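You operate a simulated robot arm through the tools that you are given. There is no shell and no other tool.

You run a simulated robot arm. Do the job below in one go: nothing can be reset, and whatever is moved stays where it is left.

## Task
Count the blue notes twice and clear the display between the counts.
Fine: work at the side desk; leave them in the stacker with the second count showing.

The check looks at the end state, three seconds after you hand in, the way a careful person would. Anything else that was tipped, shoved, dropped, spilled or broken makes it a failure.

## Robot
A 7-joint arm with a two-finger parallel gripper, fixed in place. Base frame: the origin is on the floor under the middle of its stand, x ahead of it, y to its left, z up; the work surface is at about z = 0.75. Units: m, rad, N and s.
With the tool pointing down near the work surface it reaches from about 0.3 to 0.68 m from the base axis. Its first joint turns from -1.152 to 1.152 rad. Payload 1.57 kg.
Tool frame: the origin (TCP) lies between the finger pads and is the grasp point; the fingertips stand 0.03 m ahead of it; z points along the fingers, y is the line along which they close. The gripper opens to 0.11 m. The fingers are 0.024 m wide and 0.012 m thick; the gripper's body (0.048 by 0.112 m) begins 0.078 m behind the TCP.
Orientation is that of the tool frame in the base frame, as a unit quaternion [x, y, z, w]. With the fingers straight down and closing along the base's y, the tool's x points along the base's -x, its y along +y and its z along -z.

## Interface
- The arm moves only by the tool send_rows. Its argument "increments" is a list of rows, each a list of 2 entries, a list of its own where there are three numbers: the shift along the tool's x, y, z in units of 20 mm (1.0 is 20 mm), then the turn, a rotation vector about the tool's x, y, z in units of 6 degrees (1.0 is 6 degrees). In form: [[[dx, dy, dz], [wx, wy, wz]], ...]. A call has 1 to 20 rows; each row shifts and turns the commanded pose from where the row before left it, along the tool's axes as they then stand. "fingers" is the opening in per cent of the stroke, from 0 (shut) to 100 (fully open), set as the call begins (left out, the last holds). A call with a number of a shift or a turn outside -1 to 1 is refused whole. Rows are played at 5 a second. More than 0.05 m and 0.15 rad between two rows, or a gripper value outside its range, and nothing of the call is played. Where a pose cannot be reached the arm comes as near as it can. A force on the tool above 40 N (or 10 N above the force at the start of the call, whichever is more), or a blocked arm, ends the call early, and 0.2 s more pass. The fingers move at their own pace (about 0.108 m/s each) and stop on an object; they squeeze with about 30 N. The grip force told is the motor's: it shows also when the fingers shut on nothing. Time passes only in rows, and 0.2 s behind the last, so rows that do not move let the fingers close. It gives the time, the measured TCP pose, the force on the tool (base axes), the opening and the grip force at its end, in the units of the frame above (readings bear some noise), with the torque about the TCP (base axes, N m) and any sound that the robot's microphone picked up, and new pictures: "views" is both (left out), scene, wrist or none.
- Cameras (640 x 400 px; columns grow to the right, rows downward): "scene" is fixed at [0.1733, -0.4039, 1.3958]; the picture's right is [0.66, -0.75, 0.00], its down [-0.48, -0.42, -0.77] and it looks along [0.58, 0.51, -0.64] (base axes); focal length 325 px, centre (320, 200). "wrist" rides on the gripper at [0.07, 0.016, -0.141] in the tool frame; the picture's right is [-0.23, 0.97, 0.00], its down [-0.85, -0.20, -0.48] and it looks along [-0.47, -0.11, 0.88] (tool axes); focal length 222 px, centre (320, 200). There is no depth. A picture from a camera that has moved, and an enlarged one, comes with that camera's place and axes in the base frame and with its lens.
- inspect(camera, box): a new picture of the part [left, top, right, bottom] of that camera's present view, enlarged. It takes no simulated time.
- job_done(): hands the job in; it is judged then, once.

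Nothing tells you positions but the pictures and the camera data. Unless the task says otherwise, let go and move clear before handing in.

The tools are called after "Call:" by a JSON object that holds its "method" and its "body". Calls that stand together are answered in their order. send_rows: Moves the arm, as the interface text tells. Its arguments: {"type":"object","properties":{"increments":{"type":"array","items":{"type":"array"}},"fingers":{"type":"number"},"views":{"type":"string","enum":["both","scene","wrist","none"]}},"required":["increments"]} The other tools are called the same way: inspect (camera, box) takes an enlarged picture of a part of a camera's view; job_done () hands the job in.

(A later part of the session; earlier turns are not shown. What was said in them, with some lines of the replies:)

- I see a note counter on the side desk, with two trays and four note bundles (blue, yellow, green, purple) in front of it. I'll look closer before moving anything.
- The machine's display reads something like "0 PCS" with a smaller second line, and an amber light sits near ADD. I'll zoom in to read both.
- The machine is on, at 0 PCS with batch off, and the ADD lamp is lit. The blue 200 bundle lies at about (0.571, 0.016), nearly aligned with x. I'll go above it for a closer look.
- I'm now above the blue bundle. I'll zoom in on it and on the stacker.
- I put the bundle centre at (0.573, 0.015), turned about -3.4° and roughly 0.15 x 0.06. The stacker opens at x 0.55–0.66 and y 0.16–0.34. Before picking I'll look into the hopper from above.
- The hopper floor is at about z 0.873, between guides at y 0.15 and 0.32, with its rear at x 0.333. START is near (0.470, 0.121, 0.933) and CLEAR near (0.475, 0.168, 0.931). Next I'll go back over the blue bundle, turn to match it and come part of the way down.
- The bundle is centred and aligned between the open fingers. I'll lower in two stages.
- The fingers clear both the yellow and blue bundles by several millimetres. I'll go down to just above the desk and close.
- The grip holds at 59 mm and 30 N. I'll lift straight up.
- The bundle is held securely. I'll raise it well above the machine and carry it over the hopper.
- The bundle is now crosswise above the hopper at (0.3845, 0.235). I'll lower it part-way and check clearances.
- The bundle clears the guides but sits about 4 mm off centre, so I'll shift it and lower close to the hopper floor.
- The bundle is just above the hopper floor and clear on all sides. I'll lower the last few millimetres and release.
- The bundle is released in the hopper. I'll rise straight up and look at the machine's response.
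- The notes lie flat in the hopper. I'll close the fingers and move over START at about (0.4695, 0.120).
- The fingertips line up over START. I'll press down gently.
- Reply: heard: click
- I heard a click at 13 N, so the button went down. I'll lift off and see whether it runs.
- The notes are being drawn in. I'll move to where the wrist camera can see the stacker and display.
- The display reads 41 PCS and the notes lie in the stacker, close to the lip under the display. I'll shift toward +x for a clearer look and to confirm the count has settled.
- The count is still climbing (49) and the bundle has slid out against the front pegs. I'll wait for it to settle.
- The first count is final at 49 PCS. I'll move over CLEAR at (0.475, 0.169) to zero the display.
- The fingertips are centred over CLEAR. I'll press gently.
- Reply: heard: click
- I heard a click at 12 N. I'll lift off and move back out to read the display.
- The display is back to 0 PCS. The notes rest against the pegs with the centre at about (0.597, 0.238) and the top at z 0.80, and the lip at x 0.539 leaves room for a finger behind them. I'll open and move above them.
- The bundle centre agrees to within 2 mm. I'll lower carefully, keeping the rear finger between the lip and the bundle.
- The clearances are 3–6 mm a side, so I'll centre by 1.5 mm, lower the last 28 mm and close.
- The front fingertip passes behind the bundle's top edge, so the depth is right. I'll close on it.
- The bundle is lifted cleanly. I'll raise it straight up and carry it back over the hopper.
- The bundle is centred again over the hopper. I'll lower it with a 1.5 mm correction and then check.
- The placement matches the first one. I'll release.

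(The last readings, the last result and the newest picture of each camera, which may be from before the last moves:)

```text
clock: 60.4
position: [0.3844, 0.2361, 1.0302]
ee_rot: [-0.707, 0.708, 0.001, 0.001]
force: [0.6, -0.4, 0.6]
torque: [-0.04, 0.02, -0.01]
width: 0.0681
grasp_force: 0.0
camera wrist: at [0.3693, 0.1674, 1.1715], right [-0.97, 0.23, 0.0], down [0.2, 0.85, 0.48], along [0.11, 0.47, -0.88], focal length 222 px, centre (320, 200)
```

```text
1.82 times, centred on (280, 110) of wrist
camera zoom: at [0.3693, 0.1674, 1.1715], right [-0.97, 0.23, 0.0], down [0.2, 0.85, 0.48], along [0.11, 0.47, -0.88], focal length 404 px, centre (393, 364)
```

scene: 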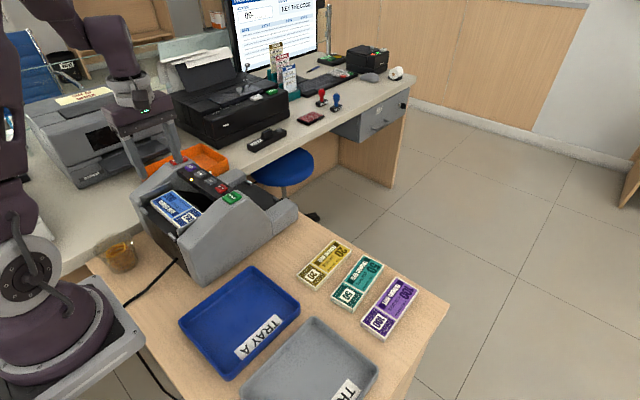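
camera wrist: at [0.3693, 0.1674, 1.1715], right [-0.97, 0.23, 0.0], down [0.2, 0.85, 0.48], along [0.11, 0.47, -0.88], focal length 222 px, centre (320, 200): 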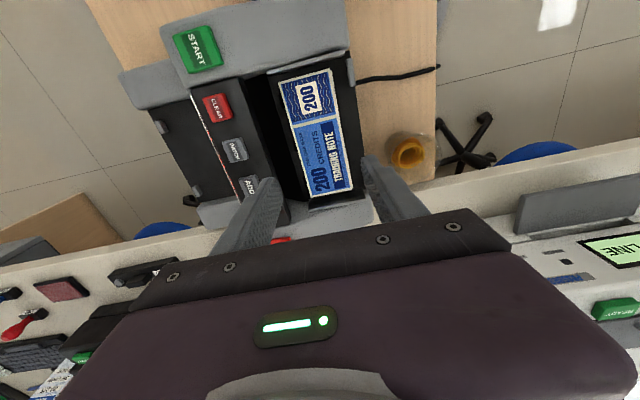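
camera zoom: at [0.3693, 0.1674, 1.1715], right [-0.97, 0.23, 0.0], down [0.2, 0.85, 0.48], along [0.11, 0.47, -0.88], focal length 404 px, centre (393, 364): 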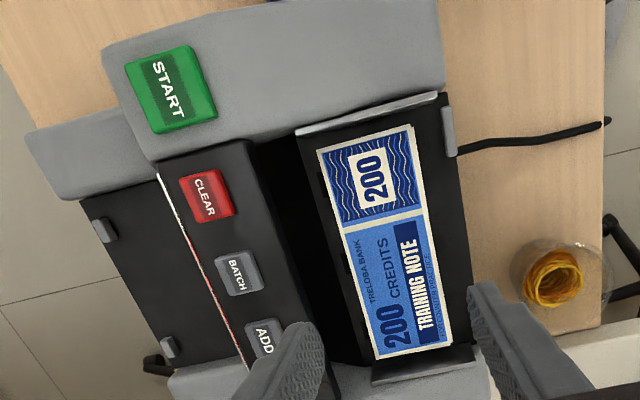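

The notes lie flat in the hopper again and the stacker is empty. I'll return over START with the fingers closed.

Call:
{"method": "send_rows", "body": {"increments": [[[0.962, -0.703, 0], [0, 0, 0]], [[0.962, -0.703, 0], [0, 0, 0]], [[0.962, -0.703, 0], [0, 0, 0]], [[0.962, -0.703, 0], [0, 0, 0]], [[0.962, -0.703, 0], [0, 0, 0]], [[0.962, -0.703, 0], [0, 0, 0]], [[0, 0, 1], [0, 0, 0]], [[0, 0, 0.9], [0, 0, 0]], [[0, 0, 0], [0, 0, 0]]], "fingers": 0, "views": "wrist"}}

Call:
{"method": "inspect", "body": {"camera": "wrist", "box": [220, 80, 420, 220]}}

```text
clock: 62.4
position: [0.4705, 0.1198, 0.9915]
ee_rot: [0.708, -0.706, 0.0, 0.0]
force: [-0.3, 0.2, 1.4]
torque: [0.01, 0.0, 0.01]
width: 0.0
grasp_force: 20.9
camera wrist: at [0.4549, 0.0511, 1.1329], right [-0.97, 0.23, 0.0], down [0.2, 0.85, 0.48], along [0.11, 0.47, -0.88], focal length 222 px, centre (320, 200)
```

wrist: 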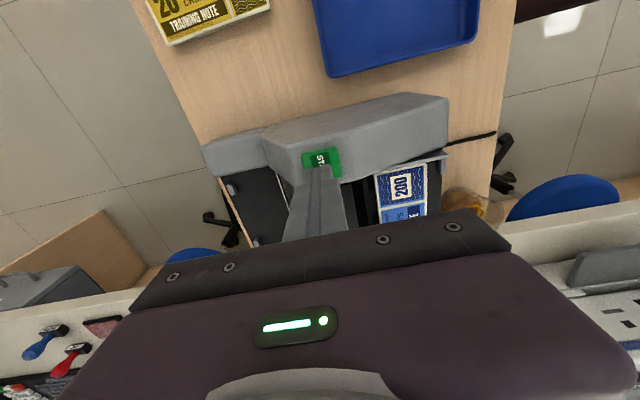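

```text
2.86 times, centred on (320, 150) of wrist
camera zoom: at [0.4549, 0.0511, 1.1329], right [-0.97, 0.23, 0.0], down [0.2, 0.85, 0.48], along [0.11, 0.47, -0.88], focal length 635 px, centre (320, 343)
```

zoom: 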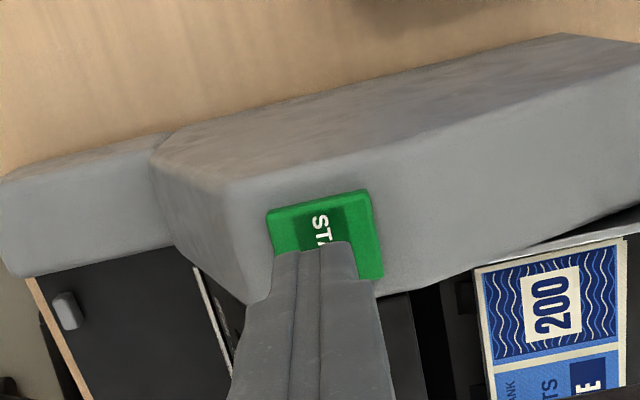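

The fingertips are over START again, so I'll press it for the second count.

Call:
{"method": "send_rows", "body": {"increments": [[[0, 0, 0.5], [0, 0, 0]], [[0, 0, 0.5], [0, 0, 0]], [[0, 0, 0.3], [0, 0, 0]], [[0, 0, 0.1], [0, 0, 0]], [[0, 0, 0.1], [0, 0, 0]]], "views": "none"}}

```text
clock: 63.6
position: [0.4701, 0.1207, 0.9634]
ee_rot: [0.707, -0.707, 0.0, -0.001]
force: [-3.4, 0.6, 10.7]
torque: [0.03, 0.05, -0.04]
width: 0.0
grasp_force: 21.3
heard: click
```

I heard the click. I'll lift off and move out to where I can read the display while it counts.

Call:
{"method": "send_rows", "body": {"increments": [[[0, 0, -0.5], [0, 0, 0]], [[0, 0, -1], [0, 0, 0]], [[0, 0, -1], [0, 0, 0]], [[0, 0, -1], [0, 0, 0]], [[0, -0.92, -0.5], [0, 0, 0]], [[0, -0.92, -0.5], [0, 0, 0]], [[0, -0.92, -0.5], [0, 0, 0]], [[0, -0.92, -0.5], [0, 0, 0]], [[0, -0.92, -0.5], [0, 0, 0]], [[0, -0.92, -0.5], [0, 0, 0]], [[0, -0.92, 0], [0, 0, 0]], [[0, 0, 0], [0, 0, 0]], [[0, 0, 0], [0, 0, 0]], [[0, 0, 0], [0, 0, 0]], [[0, 0, 0], [0, 0, 0]], [[0, 0, 0], [0, 0, 0]], [[0, 0, 0], [0, 0, 0]], [[0, 0, 0], [0, 0, 0]], [[0, 0, 0], [0, 0, 0]], [[0, 0, 0], [0, 0, 0]]]}}

Call:
{"method": "inspect", "body": {"camera": "wrist", "box": [280, 80, 480, 220]}}

Call:
{"method": "inspect", "body": {"camera": "scene", "box": [120, 140, 320, 280]}}

```text
clock: 67.8
position: [0.5994, 0.1222, 1.0912]
ee_rot: [0.708, -0.707, -0.001, 0.0]
force: [-0.4, 0.0, 0.3]
torque: [-0.03, 0.04, 0.02]
width: 0.0
grasp_force: 21.5
camera wrist: at [0.5835, 0.0522, 1.2336], right [-0.97, 0.23, 0.0], down [0.2, 0.85, 0.48], along [0.11, 0.47, -0.88], focal length 222 px, centre (320, 200)
```

scene: 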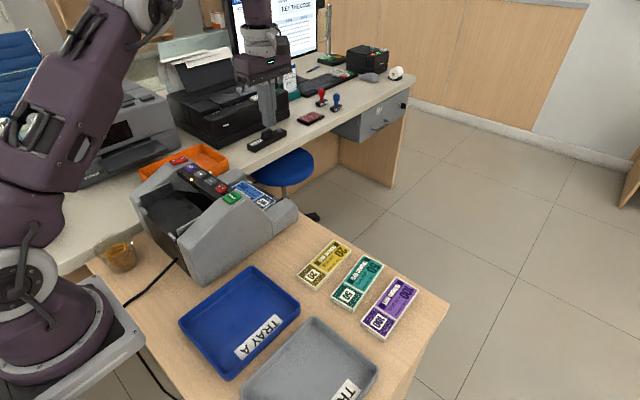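
wrist: 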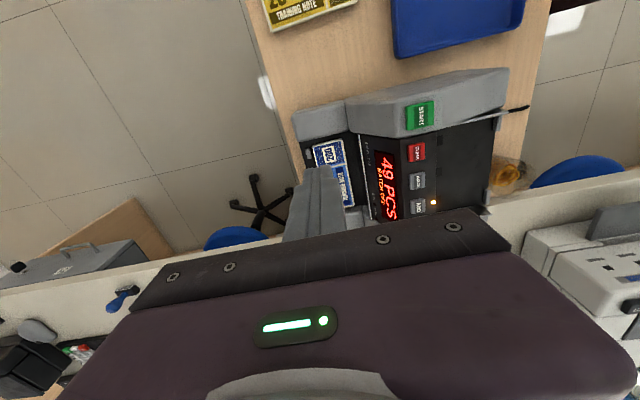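

```text
2.86 times, centred on (380, 150) of wrist
camera zoom: at [0.5835, 0.0522, 1.2336], right [-0.97, 0.23, 0.0], down [0.2, 0.85, 0.48], along [0.11, 0.47, -0.88], focal length 635 px, centre (149, 343)
```

zoom: 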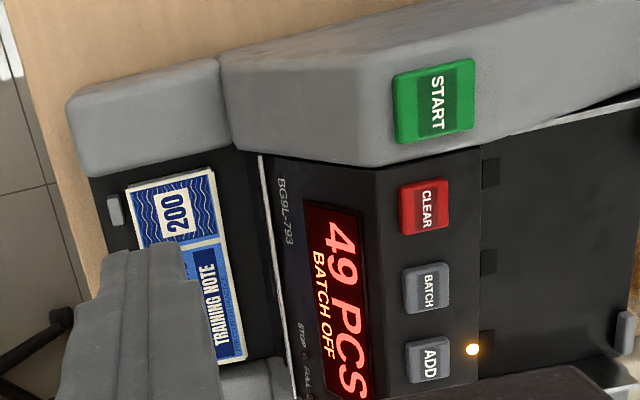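

```text
2.86 times, centred on (220, 210) of scene
camera zoom: at [0.1733, -0.4039, 1.3958], right [0.66, -0.75, 0.0], down [-0.48, -0.42, -0.77], along [0.58, 0.51, -0.64], focal length 929 px, centre (606, 171)
```

zoom: 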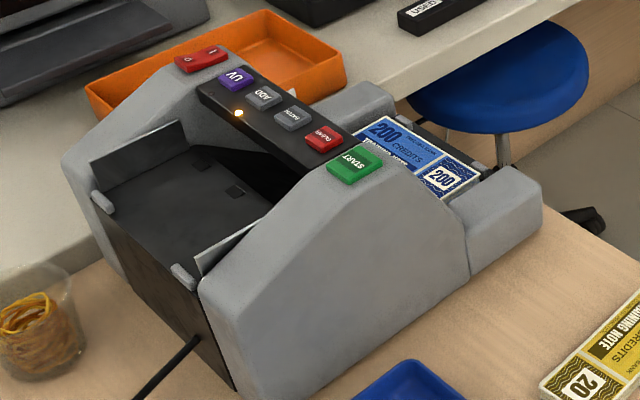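

The second count reads 49 PCS, the blue notes are in the stacker, the hopper is empty and the arm is clear. I'll do one last check that everything holds still.

Call:
{"method": "send_rows", "body": {"increments": [[[0, 0, -1], [0, 0, 0]], [[0, 0, 0], [0, 0, 0]], [[0, 0, 0], [0, 0, 0]], [[0, 0, 0], [0, 0, 0]], [[0, 0, 0], [0, 0, 0]]]}}

Call:
{"method": "inspect", "body": {"camera": "wrist", "box": [280, 80, 480, 220]}}

```text
clock: 69.0
position: [0.5992, 0.1214, 1.1119]
ee_rot: [-0.707, 0.707, 0.0, 0.0]
force: [-0.2, -0.8, 0.7]
torque: [0.01, 0.02, 0.01]
width: 0.0
grasp_force: 21.0
camera wrist: at [0.5831, 0.0523, 1.2536], right [-0.97, 0.23, 0.0], down [0.2, 0.85, 0.48], along [0.11, 0.47, -0.88], focal length 222 px, centre (320, 200)
```

scene: 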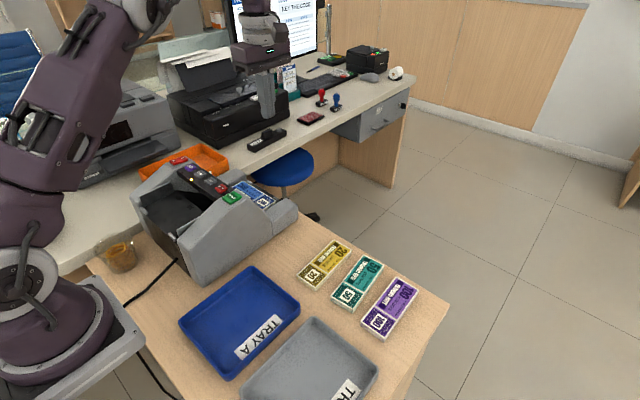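
wrist: 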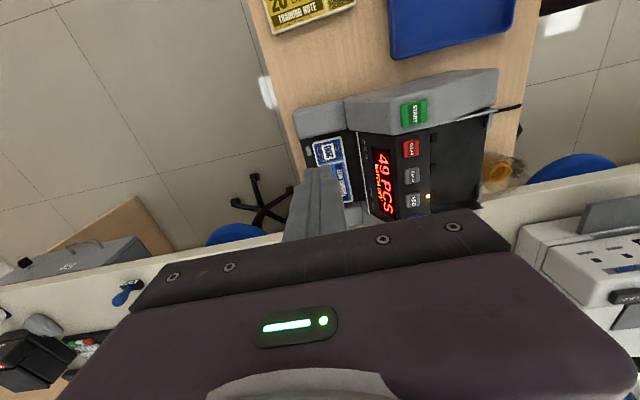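

```text
2.86 times, centred on (380, 150) of wrist
camera zoom: at [0.5831, 0.0523, 1.2536], right [-0.97, 0.23, 0.0], down [0.2, 0.85, 0.48], along [0.11, 0.47, -0.88], focal length 635 px, centre (149, 343)
```

zoom: 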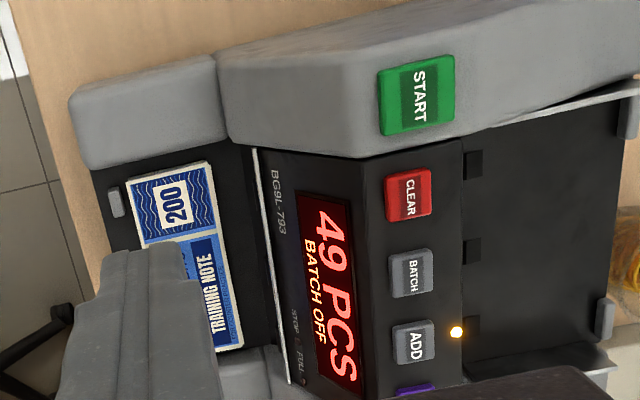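

The display holds at 49 PCS, the blue notes rest in the stacker, nothing else looks moved and the arm is clear. I'm handing in.

Call:
{"method": "job_done", "body": {}}

```text
The job is handed in.
```

I counted the blue notes twice at the side desk, and both counts came to 49. I cleared the display to 0 between the counts.

The notes are in the stacker, the display shows the second count (49 PCS), and the arm is clear of the machine. Nothing else on the desk looked moved in the last pictures. The machine's ADD light was already on when I started, and I left it that way.
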